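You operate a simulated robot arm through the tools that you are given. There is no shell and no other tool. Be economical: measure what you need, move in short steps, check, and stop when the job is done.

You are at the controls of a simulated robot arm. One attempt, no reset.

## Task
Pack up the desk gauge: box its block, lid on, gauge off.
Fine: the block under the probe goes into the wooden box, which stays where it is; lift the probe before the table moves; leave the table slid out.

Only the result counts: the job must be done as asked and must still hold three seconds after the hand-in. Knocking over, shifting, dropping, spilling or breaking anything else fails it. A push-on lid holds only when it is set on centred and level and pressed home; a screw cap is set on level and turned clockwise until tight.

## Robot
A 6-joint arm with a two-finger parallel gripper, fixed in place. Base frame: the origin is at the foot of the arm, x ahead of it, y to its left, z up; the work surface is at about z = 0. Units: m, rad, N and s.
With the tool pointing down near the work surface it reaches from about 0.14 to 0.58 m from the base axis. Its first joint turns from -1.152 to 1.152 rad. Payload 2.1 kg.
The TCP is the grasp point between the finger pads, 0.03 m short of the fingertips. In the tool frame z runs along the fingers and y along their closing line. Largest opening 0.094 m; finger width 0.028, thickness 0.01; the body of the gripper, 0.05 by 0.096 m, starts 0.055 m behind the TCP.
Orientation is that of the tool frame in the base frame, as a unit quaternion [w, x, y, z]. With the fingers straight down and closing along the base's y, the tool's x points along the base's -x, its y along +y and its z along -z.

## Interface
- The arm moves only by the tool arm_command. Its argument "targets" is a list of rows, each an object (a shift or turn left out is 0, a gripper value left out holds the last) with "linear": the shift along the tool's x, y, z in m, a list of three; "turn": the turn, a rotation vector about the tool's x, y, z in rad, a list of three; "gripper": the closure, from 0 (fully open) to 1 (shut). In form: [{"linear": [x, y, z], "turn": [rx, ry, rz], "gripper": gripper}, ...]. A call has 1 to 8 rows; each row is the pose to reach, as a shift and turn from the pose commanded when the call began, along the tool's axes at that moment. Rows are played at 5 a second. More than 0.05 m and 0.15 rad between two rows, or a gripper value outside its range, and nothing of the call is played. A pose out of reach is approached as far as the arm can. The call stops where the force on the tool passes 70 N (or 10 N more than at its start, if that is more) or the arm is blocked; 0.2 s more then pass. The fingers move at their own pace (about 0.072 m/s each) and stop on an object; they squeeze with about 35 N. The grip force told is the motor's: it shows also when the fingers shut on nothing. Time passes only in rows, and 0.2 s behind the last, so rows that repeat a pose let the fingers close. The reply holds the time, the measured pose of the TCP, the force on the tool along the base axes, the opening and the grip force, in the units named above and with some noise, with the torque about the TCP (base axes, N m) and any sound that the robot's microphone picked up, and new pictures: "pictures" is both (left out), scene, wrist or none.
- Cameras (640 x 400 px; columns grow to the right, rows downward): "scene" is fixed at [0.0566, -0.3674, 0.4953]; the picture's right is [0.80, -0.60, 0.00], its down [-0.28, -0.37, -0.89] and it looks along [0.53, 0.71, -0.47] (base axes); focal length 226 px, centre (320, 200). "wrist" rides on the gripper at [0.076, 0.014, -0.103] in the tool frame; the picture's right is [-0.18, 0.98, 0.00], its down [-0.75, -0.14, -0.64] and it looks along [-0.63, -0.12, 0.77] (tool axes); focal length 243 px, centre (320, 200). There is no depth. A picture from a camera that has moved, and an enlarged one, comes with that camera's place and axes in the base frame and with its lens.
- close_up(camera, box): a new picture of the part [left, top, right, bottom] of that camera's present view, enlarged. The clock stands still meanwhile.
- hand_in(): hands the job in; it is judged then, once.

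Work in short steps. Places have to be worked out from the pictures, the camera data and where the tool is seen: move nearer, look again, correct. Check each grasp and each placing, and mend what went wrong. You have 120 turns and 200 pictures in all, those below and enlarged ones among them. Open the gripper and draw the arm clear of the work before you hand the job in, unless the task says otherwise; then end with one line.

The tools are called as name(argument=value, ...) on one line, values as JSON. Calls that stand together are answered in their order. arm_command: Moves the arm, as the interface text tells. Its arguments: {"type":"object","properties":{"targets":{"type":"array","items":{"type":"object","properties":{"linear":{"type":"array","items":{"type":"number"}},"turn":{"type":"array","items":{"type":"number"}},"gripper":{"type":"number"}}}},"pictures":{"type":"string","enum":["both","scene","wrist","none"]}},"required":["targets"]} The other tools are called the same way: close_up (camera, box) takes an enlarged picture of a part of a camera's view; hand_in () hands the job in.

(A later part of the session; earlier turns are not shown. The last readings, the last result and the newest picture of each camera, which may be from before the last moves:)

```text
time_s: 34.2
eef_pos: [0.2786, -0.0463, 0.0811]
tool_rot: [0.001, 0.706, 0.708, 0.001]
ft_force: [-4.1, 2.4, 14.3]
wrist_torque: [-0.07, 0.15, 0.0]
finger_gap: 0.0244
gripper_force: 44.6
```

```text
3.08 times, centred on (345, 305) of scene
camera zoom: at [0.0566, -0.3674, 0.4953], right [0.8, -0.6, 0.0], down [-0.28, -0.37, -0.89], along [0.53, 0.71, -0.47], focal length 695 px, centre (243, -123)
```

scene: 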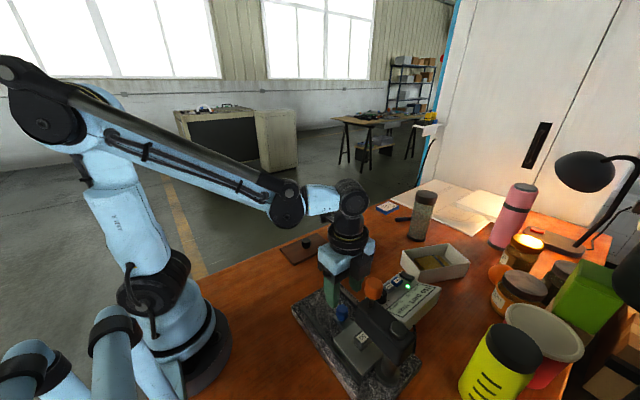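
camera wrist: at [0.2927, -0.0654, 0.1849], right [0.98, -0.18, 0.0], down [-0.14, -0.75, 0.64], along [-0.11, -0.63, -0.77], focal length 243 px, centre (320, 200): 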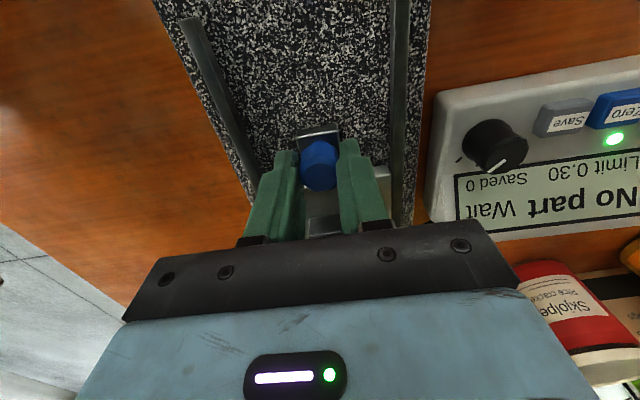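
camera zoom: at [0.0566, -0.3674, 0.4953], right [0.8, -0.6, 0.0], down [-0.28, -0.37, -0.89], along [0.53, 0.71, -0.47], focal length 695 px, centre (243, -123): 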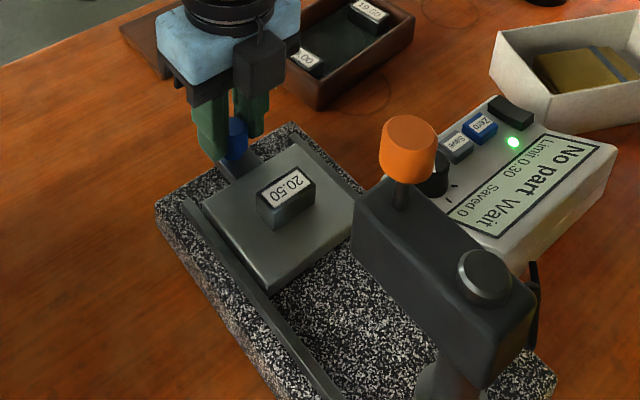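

Still free. A few more mm, carefully.

arm_command(targets=[{"linear": [0.002, 0, -0.0004]}, {"linear": [0.004, 0, -0.0004]}, {"linear": [0.006, 0, -0.0004]}, {"linear": [0.006, 0, -0.0004]}], pictures="none")

close_up(camera="scene", box=[260, 240, 430, 370])

```text
time_s: 35.2
eef_pos: [0.2797, -0.0448, 0.0816]
tool_rot: [0.005, 0.707, 0.707, -0.004]
ft_force: [8.9, -35.9, -10.5]
wrist_torque: [-0.73, 0.08, -0.03]
finger_gap: 0.0246
gripper_force: 44.8
```

```text
3.08 times, centred on (345, 305) of scene
camera zoom: at [0.0567, -0.3674, 0.4952], right [0.8, -0.6, 0.0], down [-0.28, -0.37, -0.89], along [0.53, 0.71, -0.47], focal length 695 px, centre (243, -123)
```

zoom: 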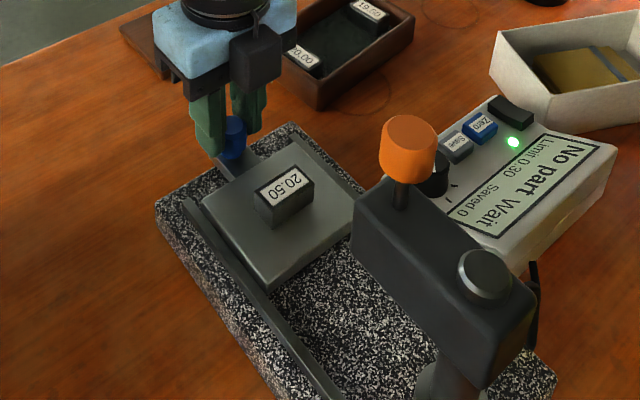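

End stop reached. I relax, release the knob and rise to look down at the table and block.

arm_command(targets=[{"linear": [-0.0045, 0, 0]}, {"linear": [-0.0045, 0, 0], "gripper": 0.4}, {"linear": [-0.0045, 0, 0], "gripper": 0.4}, {"linear": [-0.0045, 0, -0.03], "gripper": 0.0}, {"linear": [-0.0045, 0, -0.07]}, {"linear": [-0.0045, 0, -0.11]}, {"linear": [-0.0045, 0, -0.14]}, {"linear": [-0.0045, 0, -0.14]}])

close_up(camera="wrist", box=[240, 0, 420, 200])

close_up(camera="scene", box=[260, 220, 430, 350])

```text
time_s: 37.0
eef_pos: [0.28, -0.0464, 0.2214]
tool_rot: [0.0, 0.707, 0.707, 0.0]
ft_force: [0.7, -0.4, -0.3]
wrist_torque: [0.0, 0.02, -0.02]
finger_gap: 0.0938
gripper_force: 0.1
camera wrist: at [0.2928, 0.0293, 0.3238], right [0.98, -0.18, 0.0], down [-0.14, -0.75, 0.64], along [-0.12, -0.63, -0.77], focal length 243 px, centre (320, 200)
```

scene: 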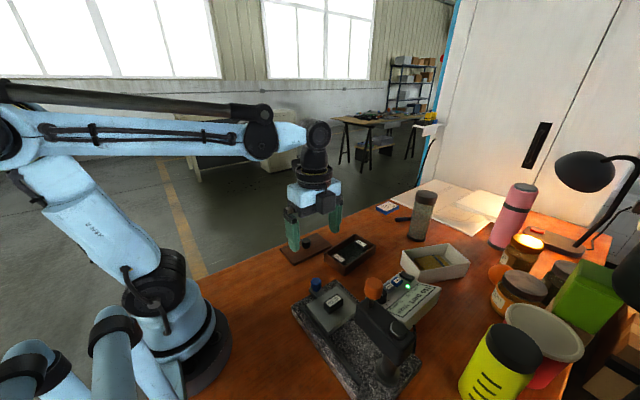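
wrist: 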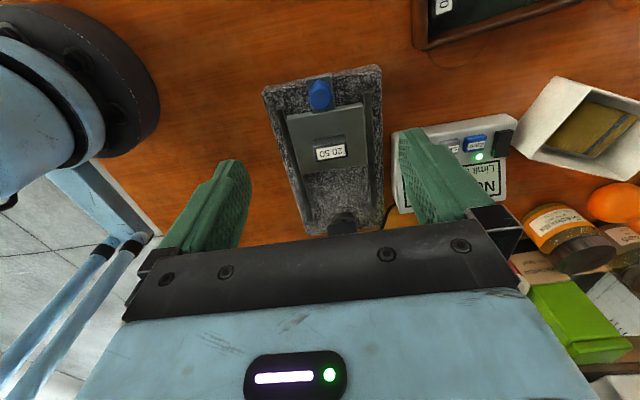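

```text
2.00 times, centred on (330, 100) of wrist
camera zoom: at [0.2928, 0.0293, 0.3238], right [0.98, -0.18, 0.0], down [-0.14, -0.75, 0.64], along [-0.12, -0.63, -0.77], focal length 485 px, centre (300, 400)
```

zoom: 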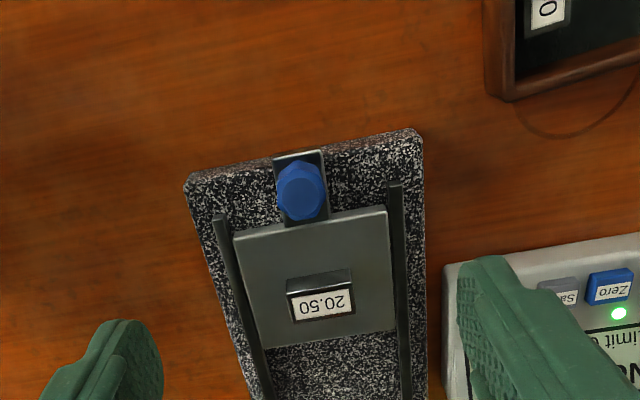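

```text
3.08 times, centred on (345, 285) of scene
camera zoom: at [0.0566, -0.3674, 0.4953], right [0.8, -0.6, 0.0], down [-0.28, -0.37, -0.89], along [0.53, 0.71, -0.47], focal length 695 px, centre (243, -62)
```

zoom: 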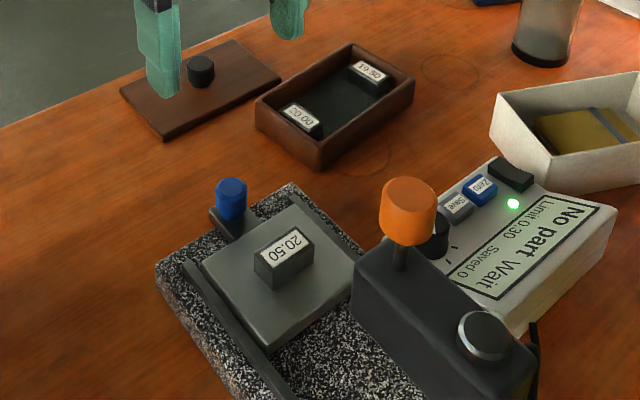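

The block is at about (0.281,-0.115) with its long side along x. I turn the tool back so it closes along y, and move above the block.

arm_command(targets=[{"linear": [-0.01, 0, 0], "turn": [0, 0, -0.14]}, {"linear": [-0.02, 0, 0], "turn": [0, 0, -0.28]}, {"linear": [-0.03, 0, 0], "turn": [0, 0, -0.42]}, {"linear": [-0.04, 0, 0], "turn": [0, 0, -0.56]}, {"linear": [-0.05, 0, 0], "turn": [0, 0, -0.7]}, {"linear": [-0.06, 0, 0], "turn": [0, 0, -0.84]}, {"linear": [-0.0686, 0.001, 0], "turn": [0, 0, -0.98]}, {"linear": [-0.0686, 0.001, 0], "turn": [0, 0, -1.12]}], pictures="none")

arm_command(targets=[{"turn": [0, 0, -0.15]}, {"turn": [0, 0, -0.3]}, {"turn": [0, 0, -0.4508]}, {"linear": [0, 0, 0.03], "turn": [0, 0, -0.4508]}, {"linear": [0, 0, 0.06], "turn": [0, 0, -0.4508]}, {"linear": [0, 0, 0.06], "turn": [0, 0, -0.4508]}])

close_up(camera="wrist", box=[220, 60, 440, 240])

```text
time_s: 38.8
eef_pos: [0.2797, -0.1123, 0.2205]
tool_rot: [0.001, 0.222, 0.975, 0.001]
ft_force: [-0.1, 0.4, 0.4]
wrist_torque: [-0.02, -0.01, 0.0]
finger_gap: 0.0941
gripper_force: 0.1
```

```text
time_s: 40.2
eef_pos: [0.2811, -0.1129, 0.162]
tool_rot: [0.0, -0.001, 1.0, 0.0]
ft_force: [-0.3, -0.3, -0.5]
wrist_torque: [-0.01, -0.01, -0.01]
finger_gap: 0.0942
gripper_force: 0.1
camera wrist: at [0.2035, -0.1006, 0.2645], right [0.18, 0.98, 0.0], down [0.75, -0.14, 0.64], along [0.63, -0.12, -0.77], focal length 243 px, centre (320, 200)
```

scene: 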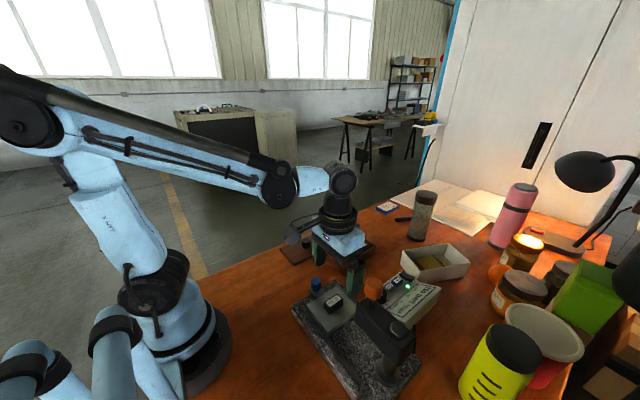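
wrist: 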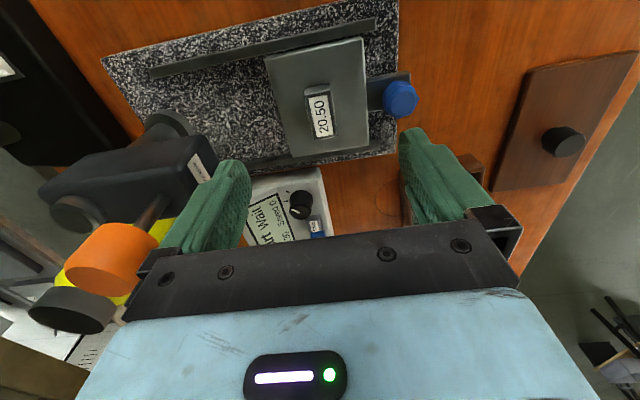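

```text
2.22 times, centred on (330, 150) of wrist
camera zoom: at [0.2035, -0.1006, 0.2645], right [0.18, 0.98, 0.0], down [0.75, -0.14, 0.64], along [0.63, -0.12, -0.77], focal length 539 px, centre (298, 311)
```

zoom: 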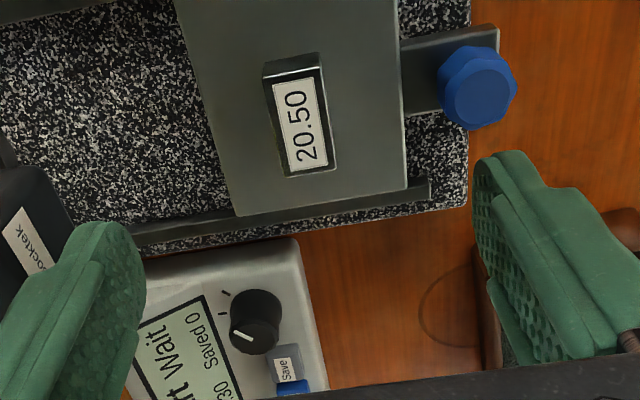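

The block is at (0.280,-0.114), aligned with x. I narrow the fingers and descend around it.

arm_command(targets=[{"gripper": 0.45}, {"gripper": 0.45}, {"linear": [0.001, -0.001, 0.03]}, {"linear": [0.001, -0.001, 0.06]}, {"linear": [0.001, -0.001, 0.075]}, {"linear": [0.001, -0.001, 0.084]}, {"linear": [0.001, -0.001, 0.084]}])

close_up(camera="scene", box=[270, 240, 410, 350])

```text
time_s: 41.8
eef_pos: [0.2789, -0.1153, 0.0764]
tool_rot: [0.001, -0.001, 1.0, 0.0]
ft_force: [-0.1, 0.6, 0.2]
wrist_torque: [0.01, -0.03, 0.04]
finger_gap: 0.0515
gripper_force: 0.1
camera wrist: at [0.2016, -0.1025, 0.1804], right [0.18, 0.98, 0.0], down [0.75, -0.14, 0.64], along [0.63, -0.12, -0.77], focal length 243 px, centre (320, 200)
```

scene: 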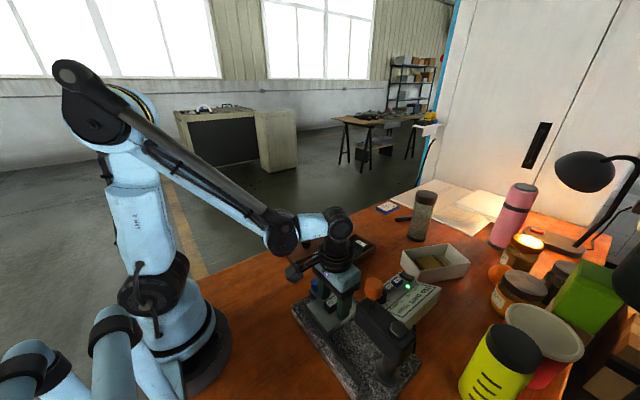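
wrist: 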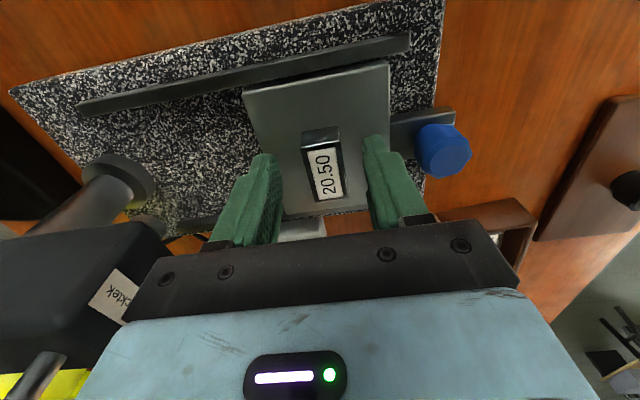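

```text
3.64 times, centred on (340, 295) of scene
camera zoom: at [0.0566, -0.3674, 0.4953], right [0.8, -0.6, 0.0], down [-0.28, -0.37, -0.89], along [0.53, 0.71, -0.47], focal length 821 px, centre (247, -146)
```

zoom: 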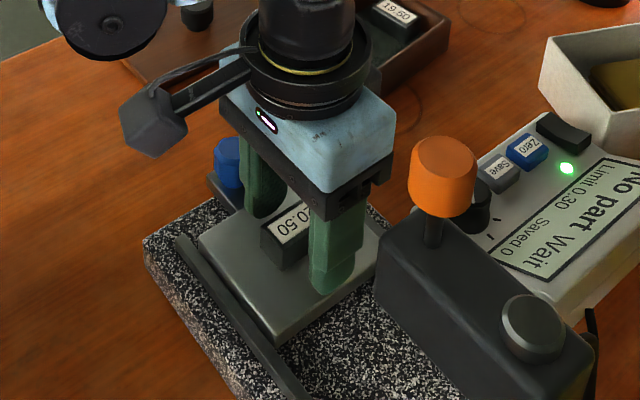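

The fingers straddle the block. I close, then check.

arm_command(targets=[{"linear": [0.002, 0, 0]}, {"linear": [0.002, 0, 0], "gripper": 1}, {"linear": [0.002, 0, 0], "gripper": 1}, {"linear": [0.002, 0, 0], "gripper": 1}], pictures="none")

```text
time_s: 42.8
eef_pos: [0.278, -0.1151, 0.0784]
tool_rot: [0.001, -0.001, 1.0, 0.0]
ft_force: [-0.5, -0.2, 0.1]
wrist_torque: [0.0, 0.0, 0.0]
finger_gap: 0.0212
gripper_force: 35.0
```

Gripped at 21 mm. I lift it straight up.

arm_command(targets=[{"linear": [0, 0, -0.005]}, {"linear": [0, 0, -0.03]}, {"linear": [0, 0, -0.06]}, {"linear": [0, 0, -0.09]}, {"linear": [0, 0, -0.12]}, {"linear": [0, 0, -0.12]}])

close_up(camera="wrist", box=[220, 60, 440, 240])

```text
time_s: 44.2
eef_pos: [0.2781, -0.1135, 0.1977]
tool_rot: [0.0, -0.001, 1.0, 0.001]
ft_force: [-0.3, -0.2, -1.4]
wrist_torque: [-0.01, 0.01, -0.03]
finger_gap: 0.0215
gripper_force: 35.1
camera wrist: at [0.2004, -0.1008, 0.3007], right [0.18, 0.98, 0.0], down [0.75, -0.14, 0.64], along [0.63, -0.12, -0.77], focal length 243 px, centre (320, 200)
```

scene: 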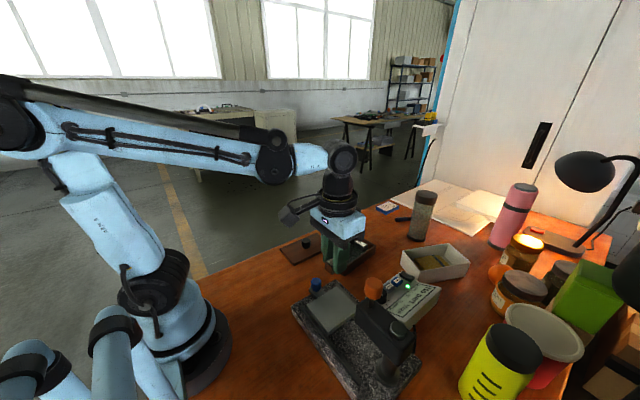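
wrist: 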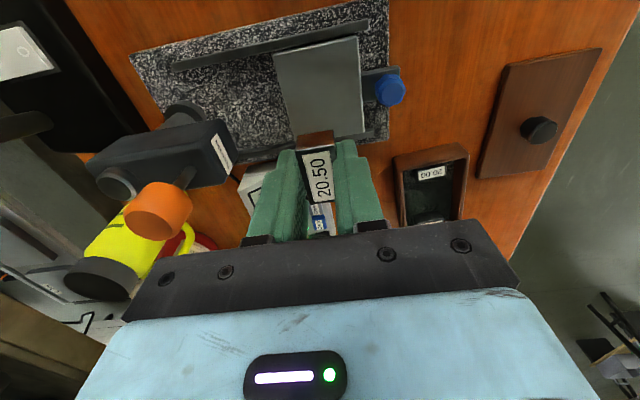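

```text
2.22 times, centred on (330, 150) of wrist
camera zoom: at [0.2004, -0.1008, 0.3007], right [0.18, 0.98, 0.0], down [0.75, -0.14, 0.64], along [0.63, -0.12, -0.77], focal length 539 px, centre (298, 311)
```

zoom: 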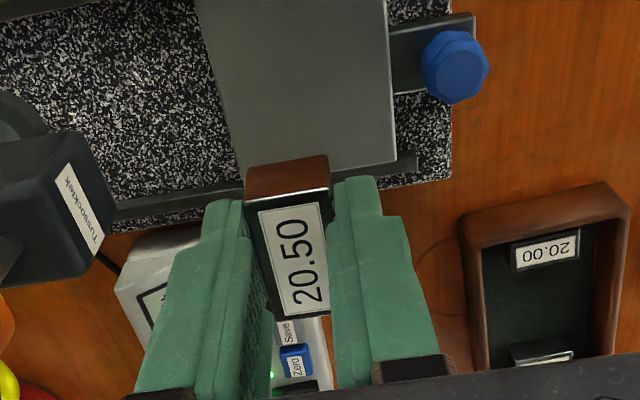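

The block is held well. I carry it over the box while turning, to the box yaw of about 4.5°.

arm_command(targets=[{"linear": [-0.02, 0.015, -0.02], "turn": [0, 0, 0.14]}, {"linear": [-0.04, 0.03, -0.04], "turn": [0, 0, 0.28]}, {"linear": [-0.06, 0.045, -0.05], "turn": [0, 0, 0.42]}, {"linear": [-0.08, 0.06, -0.05], "turn": [0, 0, 0.56]}, {"linear": [-0.1, 0.08, -0.05], "turn": [0, 0, 0.7]}, {"linear": [-0.12, 0.1, -0.05], "turn": [0, 0, 0.84]}, {"linear": [-0.14, 0.115, -0.05], "turn": [0, 0, 0.98]}, {"linear": [-0.162, 0.127, -0.05], "turn": [0, 0, 1.12]}], pictures="none")

arm_command(targets=[{"turn": [0, 0, 0.13]}, {"turn": [0, 0, 0.26]}, {"turn": [0, 0, 0.372]}, {"turn": [0, 0, 0.372]}])

close_up(camera="wrist", box=[200, 0, 480, 220])

close_up(camera="scene", box=[270, 200, 400, 290])

```text
time_s: 46.0
eef_pos: [0.439, 0.0122, 0.2479]
tool_rot: [0.001, 0.531, 0.847, 0.001]
ft_force: [0.0, -0.2, -1.7]
wrist_torque: [-0.04, 0.02, 0.02]
finger_gap: 0.0213
gripper_force: 35.0
```

```text
time_s: 47.0
eef_pos: [0.4394, 0.0127, 0.2481]
tool_rot: [0.001, 0.679, 0.735, 0.001]
ft_force: [-0.7, 0.0, -1.6]
wrist_torque: [0.03, -0.03, 0.01]
finger_gap: 0.021
gripper_force: 35.4
camera wrist: at [0.4463, 0.0881, 0.3511], right [0.99, -0.11, 0.0], down [-0.08, -0.76, 0.64], along [-0.07, -0.64, -0.77], focal length 243 px, centre (320, 200)
```

scene: 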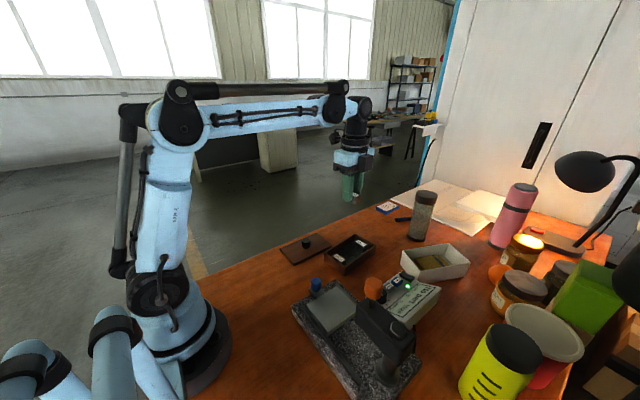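
wrist: 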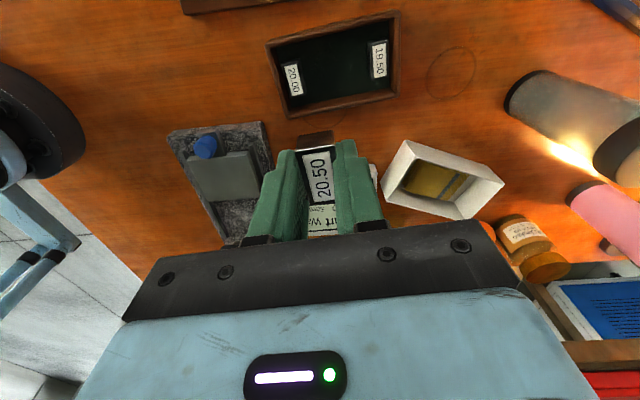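

```text
1.82 times, centred on (340, 110) of wrist
camera zoom: at [0.4463, 0.0881, 0.3511], right [0.99, -0.11, 0.0], down [-0.08, -0.76, 0.64], along [-0.07, -0.64, -0.77], focal length 441 px, centre (284, 364)
```

zoom: 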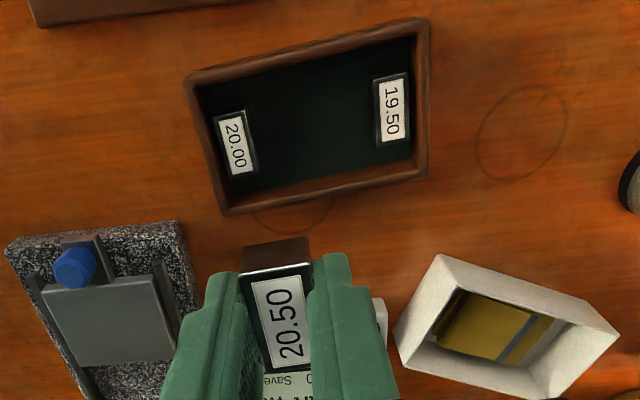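

```text
4.44 times, centred on (335, 245) of scene
camera zoom: at [0.0567, -0.3674, 0.4953], right [0.8, -0.6, 0.0], down [-0.28, -0.37, -0.89], along [0.53, 0.71, -0.47], focal length 1003 px, centre (253, 0)
```

zoom: 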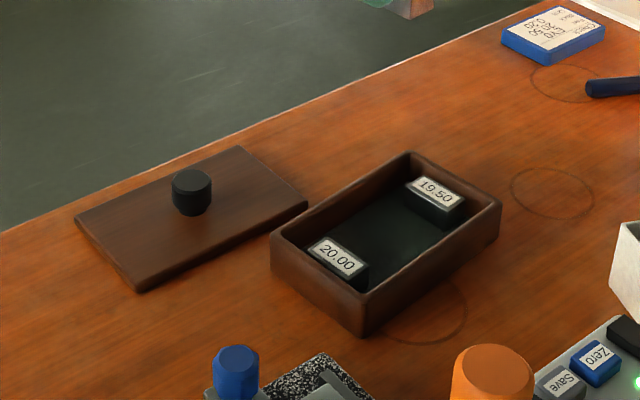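

The box centre is about (0.458,0.017), rim z about 0.03, with an 80 mm gap between the blocks. I centre over it and go down to z 0.10 to check.

arm_command(targets=[{"linear": [0.0025, 0.0185, 0.03], "turn": [0, 0, -0.008]}, {"linear": [0.0025, 0.0185, 0.07], "turn": [0, 0, -0.008]}, {"linear": [0.0025, 0.0185, 0.11], "turn": [0, 0, -0.008]}, {"linear": [0.0025, 0.0185, 0.14], "turn": [0, 0, -0.008]}, {"linear": [0.0025, 0.0185, 0.14], "turn": [0, 0, -0.008]}])

close_up(camera="scene", box=[280, 190, 420, 290])

close_up(camera="wrist", box=[200, 40, 440, 240])

```text
time_s: 48.2
eef_pos: [0.4589, 0.0128, 0.1076]
tool_rot: [0.001, 0.676, 0.737, 0.0]
ft_force: [0.4, 0.0, -2.2]
wrist_torque: [0.0, 0.02, 0.02]
finger_gap: 0.021
gripper_force: 35.1
camera wrist: at [0.4652, 0.0899, 0.2111], right [1.0, -0.1, 0.0], down [-0.08, -0.76, 0.64], along [-0.06, -0.64, -0.77], focal length 243 px, centre (320, 200)
```

scene: 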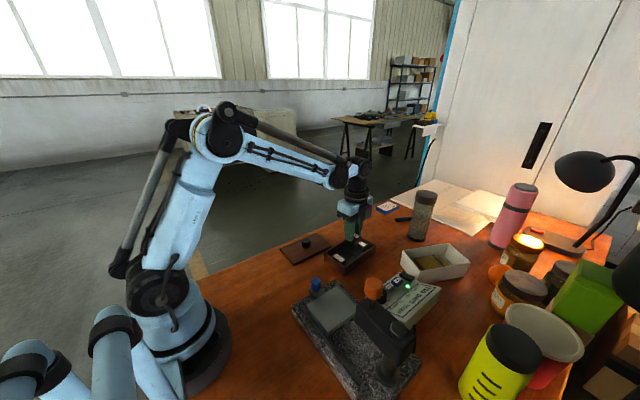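
wrist: 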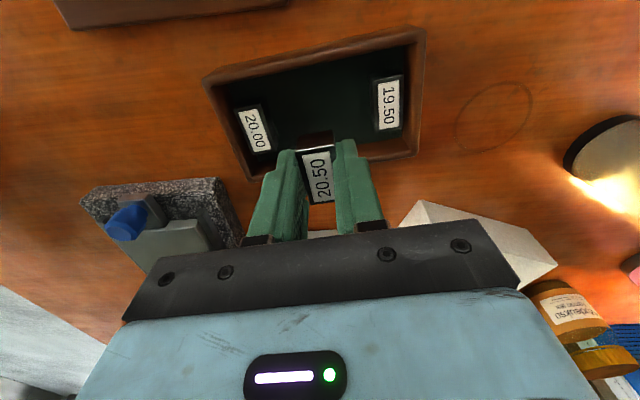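

```text
4.00 times, centred on (350, 240) of scene
camera zoom: at [0.0566, -0.3674, 0.4953], right [0.8, -0.6, 0.0], down [-0.28, -0.37, -0.89], along [0.53, 0.71, -0.47], focal length 903 px, centre (200, 40)
```

zoom: 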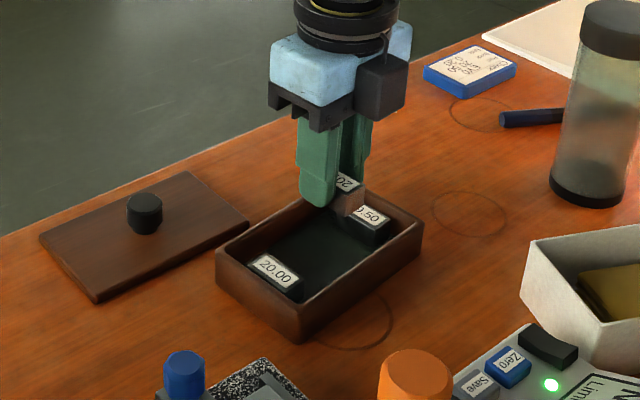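

```text
2.00 times, centred on (320, 140) of wrist
camera zoom: at [0.4652, 0.0899, 0.2111], right [1.0, -0.1, 0.0], down [-0.08, -0.76, 0.64], along [-0.06, -0.64, -0.77], focal length 485 px, centre (320, 320)
```

zoom: 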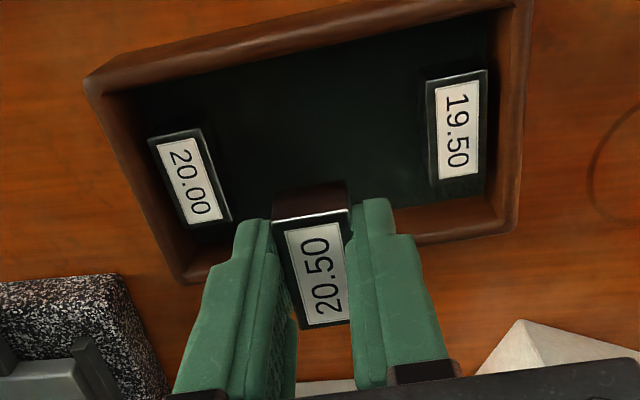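

Recomputed box centre is (0.460,0.017). I shift y by +4 mm and descend to just above the floor.

arm_command(targets=[{"linear": [0.004, 0.0005, 0.0], "turn": [0, 0, -0.015]}, {"linear": [0.004, 0.0005, 0.025], "turn": [0, 0, -0.015]}, {"linear": [0.004, 0.0005, 0.045], "turn": [0, 0, -0.015]}, {"linear": [0.004, 0.0005, 0.056], "turn": [0, 0, -0.015]}, {"linear": [0.004, 0.0005, 0.056], "turn": [0, 0, -0.015]}], pictures="wrist")

close_up(camera="scene", box=[300, 200, 400, 290])

```text
time_s: 49.4
eef_pos: [0.4588, 0.0204, 0.052]
tool_rot: [0.001, 0.671, 0.742, 0.001]
ft_force: [0.3, 0.4, -1.5]
wrist_torque: [0.01, -0.02, -0.04]
finger_gap: 0.0212
gripper_force: 34.8
camera wrist: at [0.4639, 0.0959, 0.1551], right [1.0, -0.08, 0.0], down [-0.06, -0.76, 0.64], along [-0.05, -0.64, -0.77], focal length 243 px, centre (320, 200)
```

wrist: 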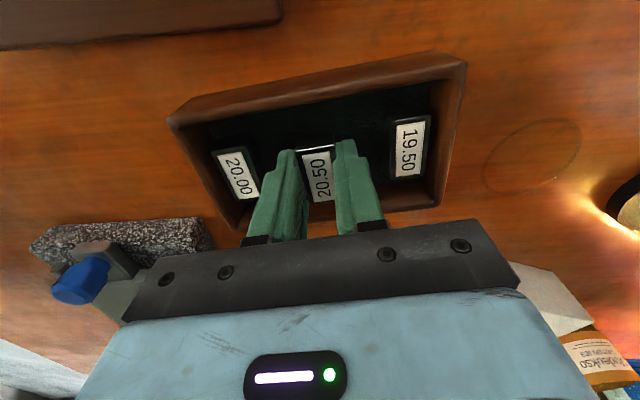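

```text
4.44 times, centred on (350, 245) of scene
camera zoom: at [0.0566, -0.3674, 0.4953], right [0.8, -0.6, 0.0], down [-0.28, -0.37, -0.89], along [0.53, 0.71, -0.47], focal length 1003 px, centre (187, 0)
```

zoom: 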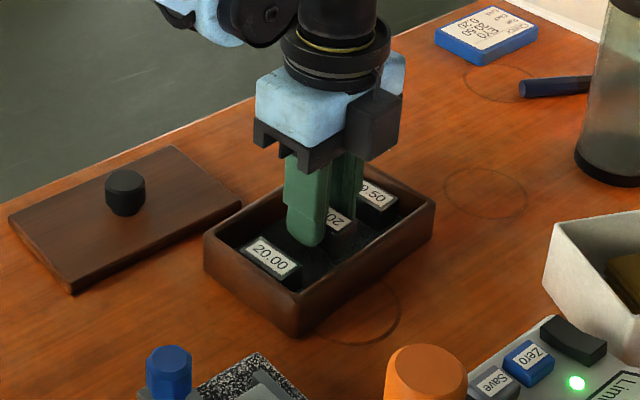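

The block is inside the box, between the two others. I lower slowly until it touches the floor.

arm_command(targets=[{"linear": [-0.001, 0, 0.003]}, {"linear": [-0.001, 0, 0.006]}, {"linear": [-0.001, 0, 0.008]}, {"linear": [-0.001, 0, 0.008]}], pictures="none")

```text
time_s: 50.4
eef_pos: [0.4587, 0.0201, 0.0438]
tool_rot: [0.0, 0.67, 0.742, 0.001]
ft_force: [-0.2, 0.0, -1.6]
wrist_torque: [-0.02, 0.01, -0.02]
finger_gap: 0.0211
gripper_force: 35.1
```

arm_command(targets=[{"linear": [0, 0, 0.001]}, {"linear": [0, 0, 0.002]}, {"linear": [0, 0, 0.003]}, {"linear": [0, 0, 0.003]}], pictures="none")

```text
time_s: 51.4
eef_pos: [0.4577, 0.0188, 0.0409]
tool_rot: [0.001, 0.669, 0.743, 0.001]
ft_force: [-1.8, -3.5, 35.4]
wrist_torque: [-0.3, 0.07, 0.02]
finger_gap: 0.0216
gripper_force: 34.8
```

Floor contact felt (35 N). I ease off 1 mm, open moderately and rise.

arm_command(targets=[{"linear": [0, 0, -0.001]}, {"linear": [0, 0, -0.001], "gripper": 0.6}, {"linear": [0, 0, -0.001], "gripper": 0.6}, {"linear": [0, 0, -0.02]}, {"linear": [0, 0, -0.06]}, {"linear": [0, 0, -0.1]}, {"linear": [0, 0, -0.14]}, {"linear": [0, 0, -0.14]}])

close_up(camera="wrist", box=[220, 0, 460, 170])

close_up(camera="scene", box=[270, 200, 400, 290])

```text
time_s: 53.2
eef_pos: [0.4575, 0.0194, 0.1817]
tool_rot: [0.0, 0.67, 0.743, 0.0]
ft_force: [0.1, 0.6, 0.3]
wrist_torque: [-0.01, -0.03, 0.0]
finger_gap: 0.0376
gripper_force: 0.1
camera wrist: at [0.4636, 0.0949, 0.2846], right [1.0, -0.08, 0.0], down [-0.06, -0.76, 0.64], along [-0.05, -0.64, -0.77], focal length 243 px, centre (320, 200)
```

scene: 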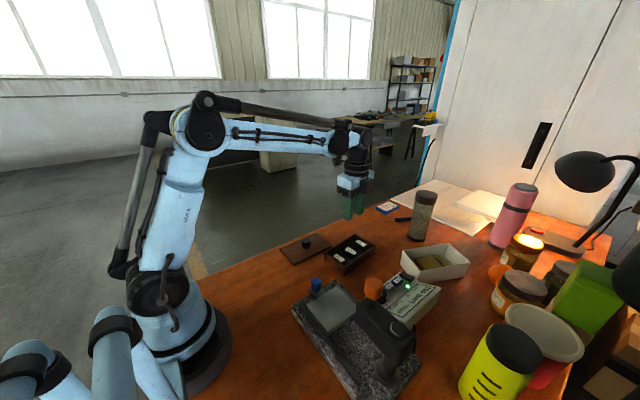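
wrist: 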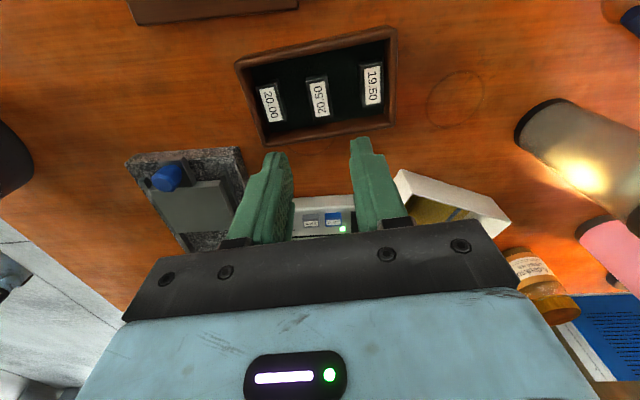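

```text
2.35 times, centred on (340, 85) of wrist
camera zoom: at [0.4636, 0.0949, 0.2846], right [1.0, -0.08, 0.0], down [-0.06, -0.76, 0.64], along [-0.05, -0.64, -0.77], focal length 571 px, centre (273, 471)
```

zoom: 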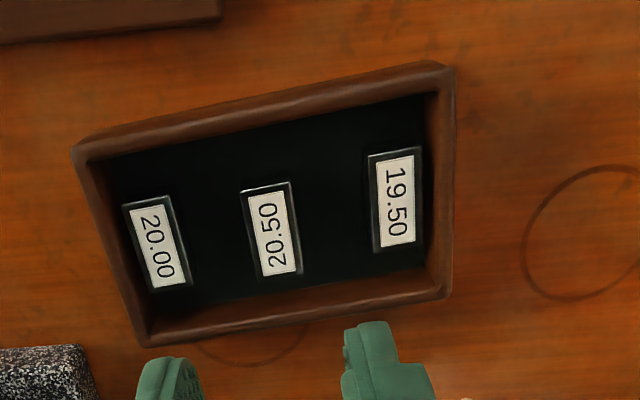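

```text
4.44 times, centred on (335, 245) of scene
camera zoom: at [0.0566, -0.3674, 0.4953], right [0.8, -0.6, 0.0], down [-0.28, -0.37, -0.89], along [0.53, 0.71, -0.47], focal length 1003 px, centre (253, 0)
```

zoom: 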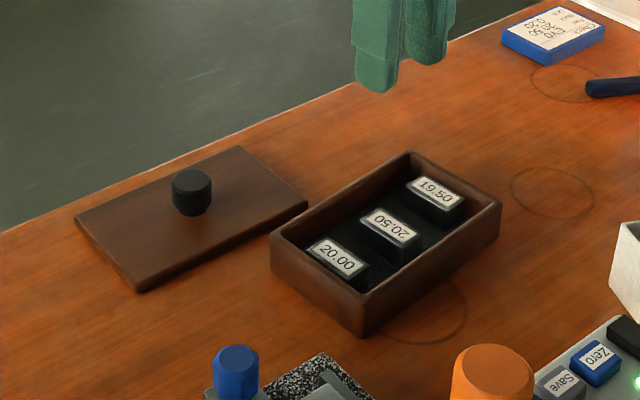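

All three blocks sit neatly. Next I go above the lid, at about (0.372,0.130) with yaw about −1.7°, and view it.

arm_command(targets=[{"linear": [0.03, -0.02, 0], "turn": [0, 0, 0.04], "gripper": 0.3}, {"linear": [0.06, -0.04, 0], "turn": [0, 0, 0.08]}, {"linear": [0.09, -0.06, 0], "turn": [0, 0, 0.11]}, {"linear": [0.1188, -0.0737, 0], "turn": [0, 0, 0.1325]}, {"linear": [0.1188, -0.0737, 0], "turn": [0, 0, 0.1325]}])

close_up(camera="wrist", box=[200, 0, 440, 170])

```text
time_s: 54.4
eef_pos: [0.3727, 0.1318, 0.1793]
tool_rot: [0.0, 0.717, 0.697, 0.001]
ft_force: [-0.1, 1.1, -0.3]
wrist_torque: [-0.01, -0.02, -0.01]
finger_gap: 0.0656
gripper_force: 0.2
camera wrist: at [0.3884, 0.206, 0.2827], right [0.98, -0.21, 0.0], down [-0.16, -0.75, 0.64], along [-0.14, -0.63, -0.77], focal length 243 px, centre (320, 200)
```

scene: 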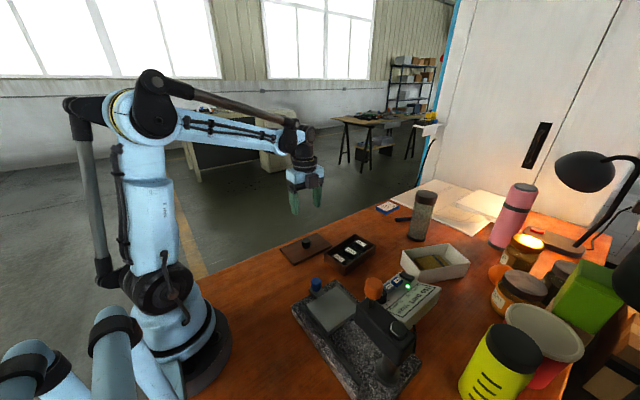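
wrist: 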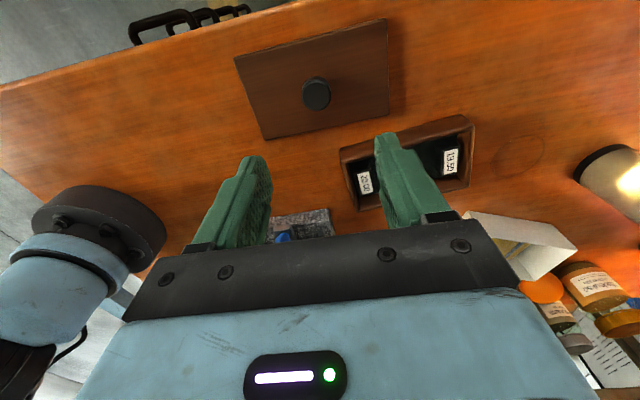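

```text
2.35 times, centred on (320, 85) of wrist
camera zoom: at [0.3884, 0.206, 0.2827], right [0.98, -0.21, 0.0], down [-0.16, -0.75, 0.64], along [-0.14, -0.63, -0.77], focal length 571 px, centre (320, 471)
```

zoom: 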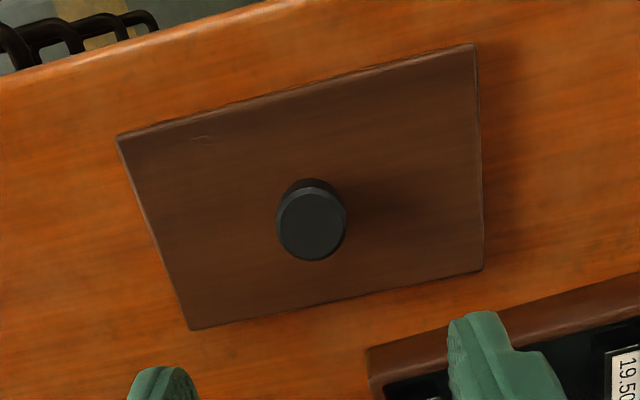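

The lid knob is at about (0.371,0.133), top z about 0.034. I descend around it.

arm_command(targets=[{"linear": [0.001, -0.0015, 0.04]}, {"linear": [0.001, -0.0015, 0.08]}, {"linear": [0.001, -0.0015, 0.11]}, {"linear": [0.001, -0.0015, 0.128]}, {"linear": [0.001, -0.0015, 0.128]}], pictures="none")

close_up(camera="wrist", box=[160, 40, 480, 260])

close_up(camera="scene", box=[260, 200, 390, 290])

```text
time_s: 55.6
eef_pos: [0.3705, 0.1318, 0.052]
tool_rot: [0.002, 0.718, 0.696, 0.001]
ft_force: [-0.6, 0.0, 0.2]
wrist_torque: [-0.05, -0.02, 0.02]
finger_gap: 0.066
gripper_force: 0.1
```

```text
1.82 times, centred on (320, 150) of wrist
camera zoom: at [0.3863, 0.206, 0.1558], right [0.98, -0.21, 0.0], down [-0.16, -0.75, 0.64], along [-0.14, -0.63, -0.77], focal length 441 px, centre (320, 291)
```

zoom: 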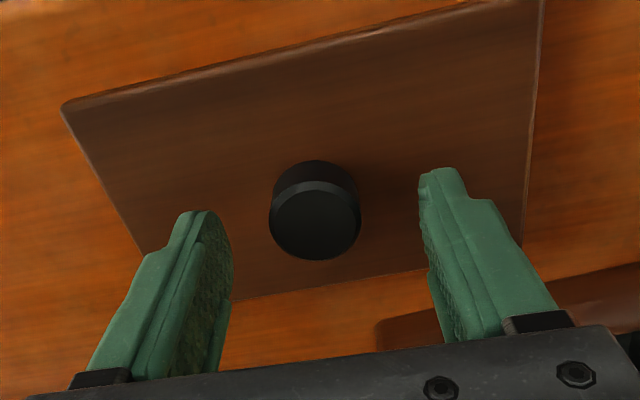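

```text
4.44 times, centred on (325, 245) of scene
camera zoom: at [0.0566, -0.3674, 0.4953], right [0.8, -0.6, 0.0], down [-0.28, -0.37, -0.89], along [0.53, 0.71, -0.47], focal length 1003 px, centre (298, 0)
```

zoom: 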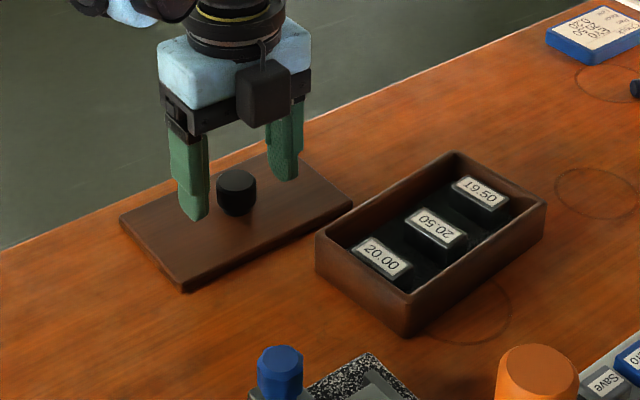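

The knob is centred; I lower 6 mm more and grip.

arm_command(targets=[{"linear": [0.002, -0.001, 0.003]}, {"linear": [0.002, -0.001, 0.006]}, {"linear": [0.002, -0.001, 0.006], "gripper": 1}, {"linear": [0.002, -0.001, 0.006], "gripper": 1}, {"linear": [0.002, -0.001, 0.006], "gripper": 1}, {"linear": [0.002, -0.001, 0.006], "gripper": 1}], pictures="none")

close_up(camera="wrist", box=[160, 40, 480, 260])

```text
time_s: 57.0
eef_pos: [0.3703, 0.1343, 0.0474]
tool_rot: [0.0, 0.718, 0.696, 0.0]
ft_force: [-0.5, -0.2, 0.0]
wrist_torque: [0.02, -0.01, -0.03]
finger_gap: 0.0289
gripper_force: 35.1
```

```text
1.82 times, centred on (320, 150) of wrist
camera zoom: at [0.3852, 0.2082, 0.1496], right [0.98, -0.21, 0.0], down [-0.16, -0.75, 0.64], along [-0.14, -0.63, -0.77], focal length 441 px, centre (320, 291)
```

zoom: 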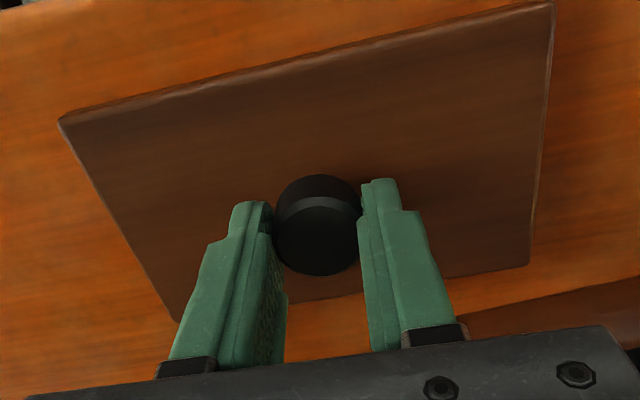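

Gripped (29 mm knob). I lift slowly and check the lid comes level.

arm_command(targets=[{"linear": [0, 0, -0.005]}, {"linear": [0, 0, -0.02]}, {"linear": [0, 0, -0.04]}, {"linear": [0, 0, -0.07]}, {"linear": [0, 0, -0.09]}, {"linear": [0, 0, -0.09]}])

close_up(camera="scene", box=[250, 180, 390, 280])

```text
time_s: 58.4
eef_pos: [0.3695, 0.1351, 0.1388]
tool_rot: [0.001, 0.718, 0.696, 0.001]
ft_force: [0.1, 0.8, -0.7]
wrist_torque: [0.0, -0.04, -0.02]
finger_gap: 0.0289
gripper_force: 35.1
camera wrist: at [0.385, 0.2095, 0.2408], right [0.98, -0.21, 0.0], down [-0.16, -0.75, 0.64], along [-0.14, -0.63, -0.77], focal length 243 px, centre (320, 200)
```

scene: 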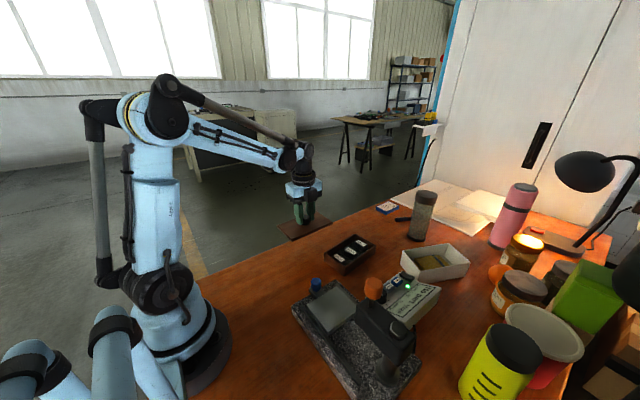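
wrist: 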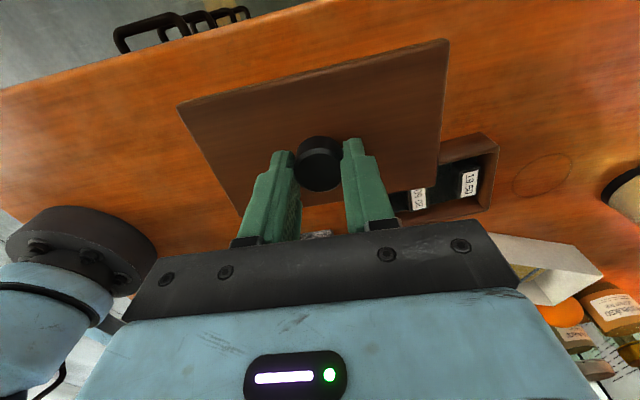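

```text
4.00 times, centred on (320, 230) of scene
camera zoom: at [0.0567, -0.3674, 0.4953], right [0.8, -0.6, 0.0], down [-0.28, -0.37, -0.89], along [0.53, 0.71, -0.47], focal length 903 px, centre (320, 80)
```

zoom: 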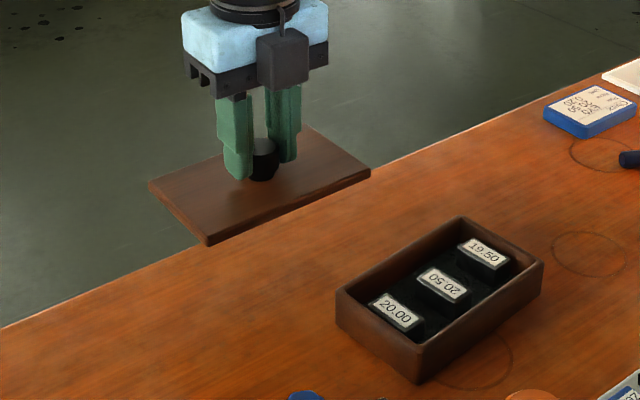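

The lid hangs level. I carry it over the box with a +6° turn, staying high.

arm_command(targets=[{"linear": [-0.028, 0.023, 0], "turn": [0, 0, -0.03]}, {"linear": [-0.056, 0.046, 0], "turn": [0, 0, -0.06]}, {"linear": [-0.085, 0.07, 0], "turn": [0, 0, -0.09]}, {"linear": [-0.1134, 0.0934, 0], "turn": [0, 0, -0.105]}, {"linear": [-0.1134, 0.0934, 0.03], "turn": [0, 0, -0.105]}, {"linear": [-0.1134, 0.0934, 0.05], "turn": [0, 0, -0.105]}, {"linear": [-0.1134, 0.0934, 0.05], "turn": [0, 0, -0.105]}])

close_up(camera="scene", box=[280, 190, 420, 290])

close_up(camera="wrist", box=[150, 20, 490, 240])

```text
time_s: 60.0
eef_pos: [0.4575, 0.0163, 0.0875]
tool_rot: [0.001, 0.68, 0.733, 0.001]
ft_force: [-0.8, 0.3, -2.0]
wrist_torque: [-0.02, -0.02, 0.01]
finger_gap: 0.029
gripper_force: 35.3
camera wrist: at [0.4652, 0.0923, 0.1903], right [0.99, -0.11, 0.0], down [-0.08, -0.76, 0.64], along [-0.07, -0.64, -0.77], focal length 243 px, centre (320, 200)
```

scene: 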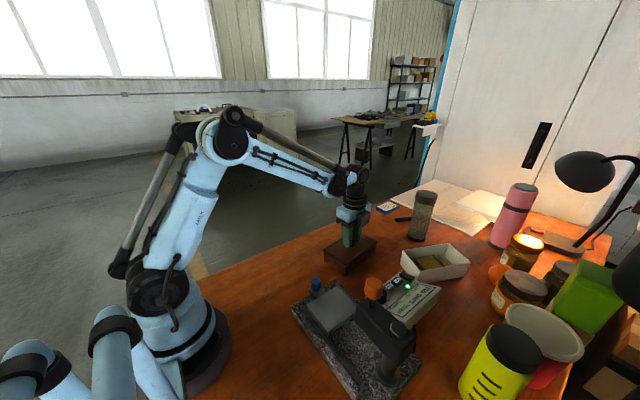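
wrist: 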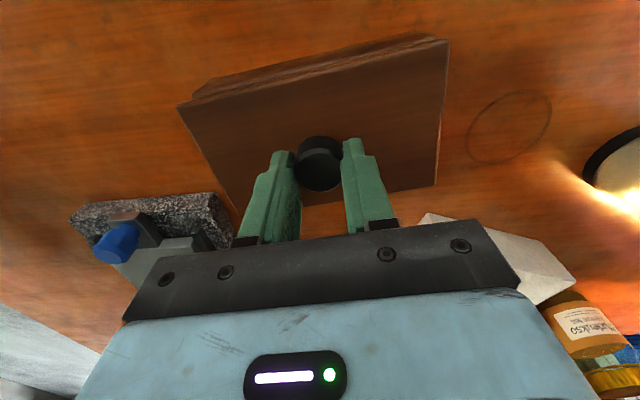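

```text
4.00 times, centred on (350, 240) of scene
camera zoom: at [0.0566, -0.3674, 0.4953], right [0.8, -0.6, 0.0], down [-0.28, -0.37, -0.89], along [0.53, 0.71, -0.47], focal length 903 px, centre (200, 40)
```

zoom: 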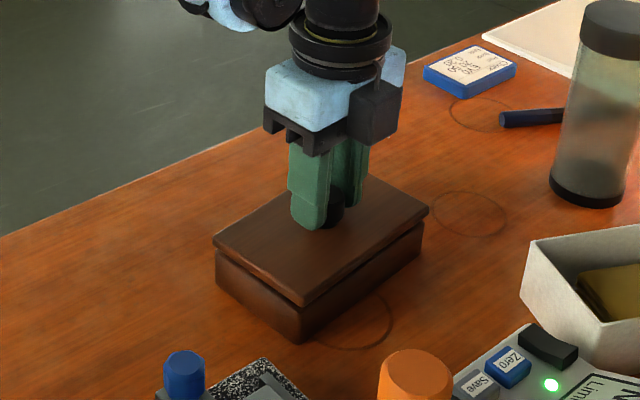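

```text
1.82 times, centred on (320, 130) of wrist
camera zoom: at [0.4652, 0.0923, 0.1903], right [0.99, -0.11, 0.0], down [-0.08, -0.76, 0.64], along [-0.07, -0.64, -0.77], focal length 441 px, centre (320, 327)
```

zoom: 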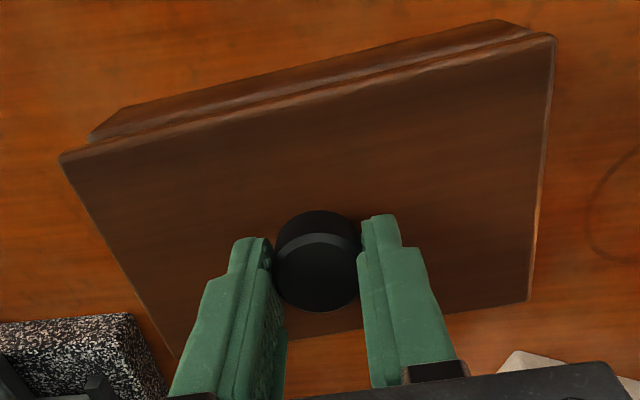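

Nearly aligned. I zoom on the corners to judge the remaining offset.

close_up(camera="scene", box=[322, 230, 382, 280])

close_up(camera="wrist", box=[160, 20, 460, 120])

```text
8.00 times, centred on (352, 255) of scene
camera zoom: at [0.0566, -0.3674, 0.4953], right [0.8, -0.6, 0.0], down [-0.28, -0.37, -0.89], along [0.53, 0.71, -0.47], focal length 1806 px, centre (64, -240)
```

zoom: 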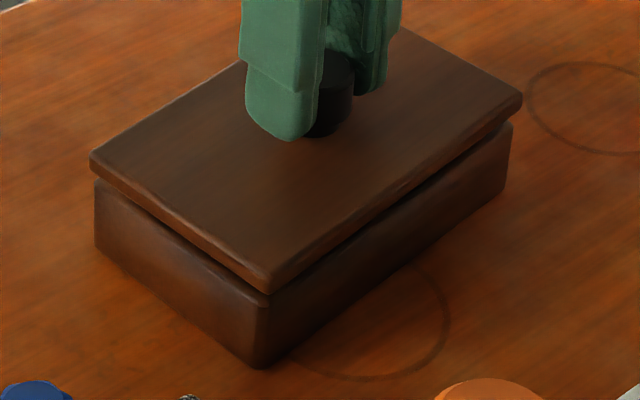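

```text
2.13 times, centred on (310, 70) of wrist
camera zoom: at [0.4652, 0.0923, 0.1903], right [0.99, -0.11, 0.0], down [-0.08, -0.76, 0.64], along [-0.07, -0.64, -0.77], focal length 518 px, centre (341, 477)
```

zoom: 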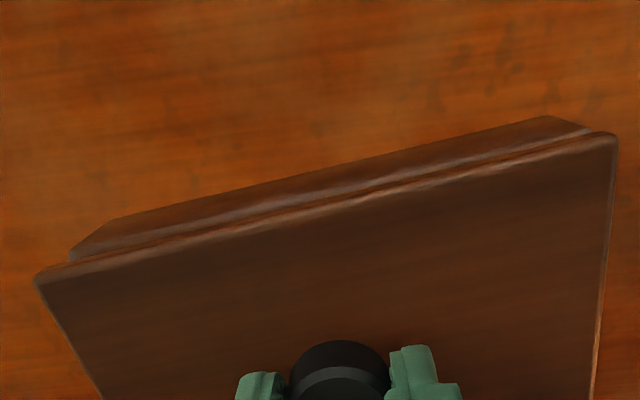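

The offset is about 1 mm in y. I correct it and lower slowly to contact.

arm_command(targets=[{"linear": [0.001, 0, 0.0]}, {"linear": [0.001, 0, 0.002]}, {"linear": [0.001, 0, 0.004]}, {"linear": [0.001, 0, 0.004]}], pictures="none")

close_up(camera="scene", box=[322, 230, 382, 280])

close_up(camera="wrist", box=[160, 20, 460, 220])

```text
time_s: 61.0
eef_pos: [0.46, 0.0192, 0.0822]
tool_rot: [0.001, 0.68, 0.733, 0.0]
ft_force: [0.0, -0.6, -0.9]
wrist_torque: [0.01, 0.02, -0.03]
finger_gap: 0.0288
gripper_force: 35.4
```

```text
8.00 times, centred on (352, 255) of scene
camera zoom: at [0.0567, -0.3674, 0.4953], right [0.8, -0.6, 0.0], down [-0.28, -0.37, -0.89], along [0.53, 0.71, -0.47], focal length 1806 px, centre (64, -240)
```

zoom: 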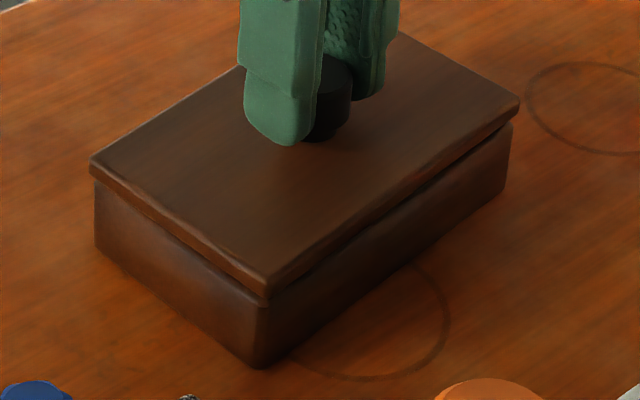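

```text
2.00 times, centred on (310, 120) of wrist
camera zoom: at [0.4667, 0.0944, 0.1858], right [0.99, -0.11, 0.0], down [-0.08, -0.76, 0.64], along [-0.07, -0.64, -0.77], focal length 485 px, centre (340, 360)
```

zoom: 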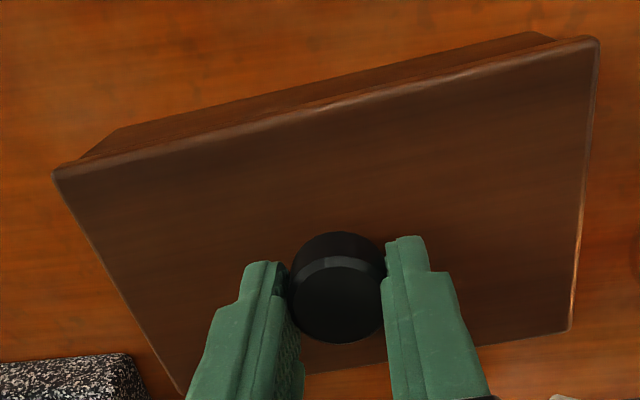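

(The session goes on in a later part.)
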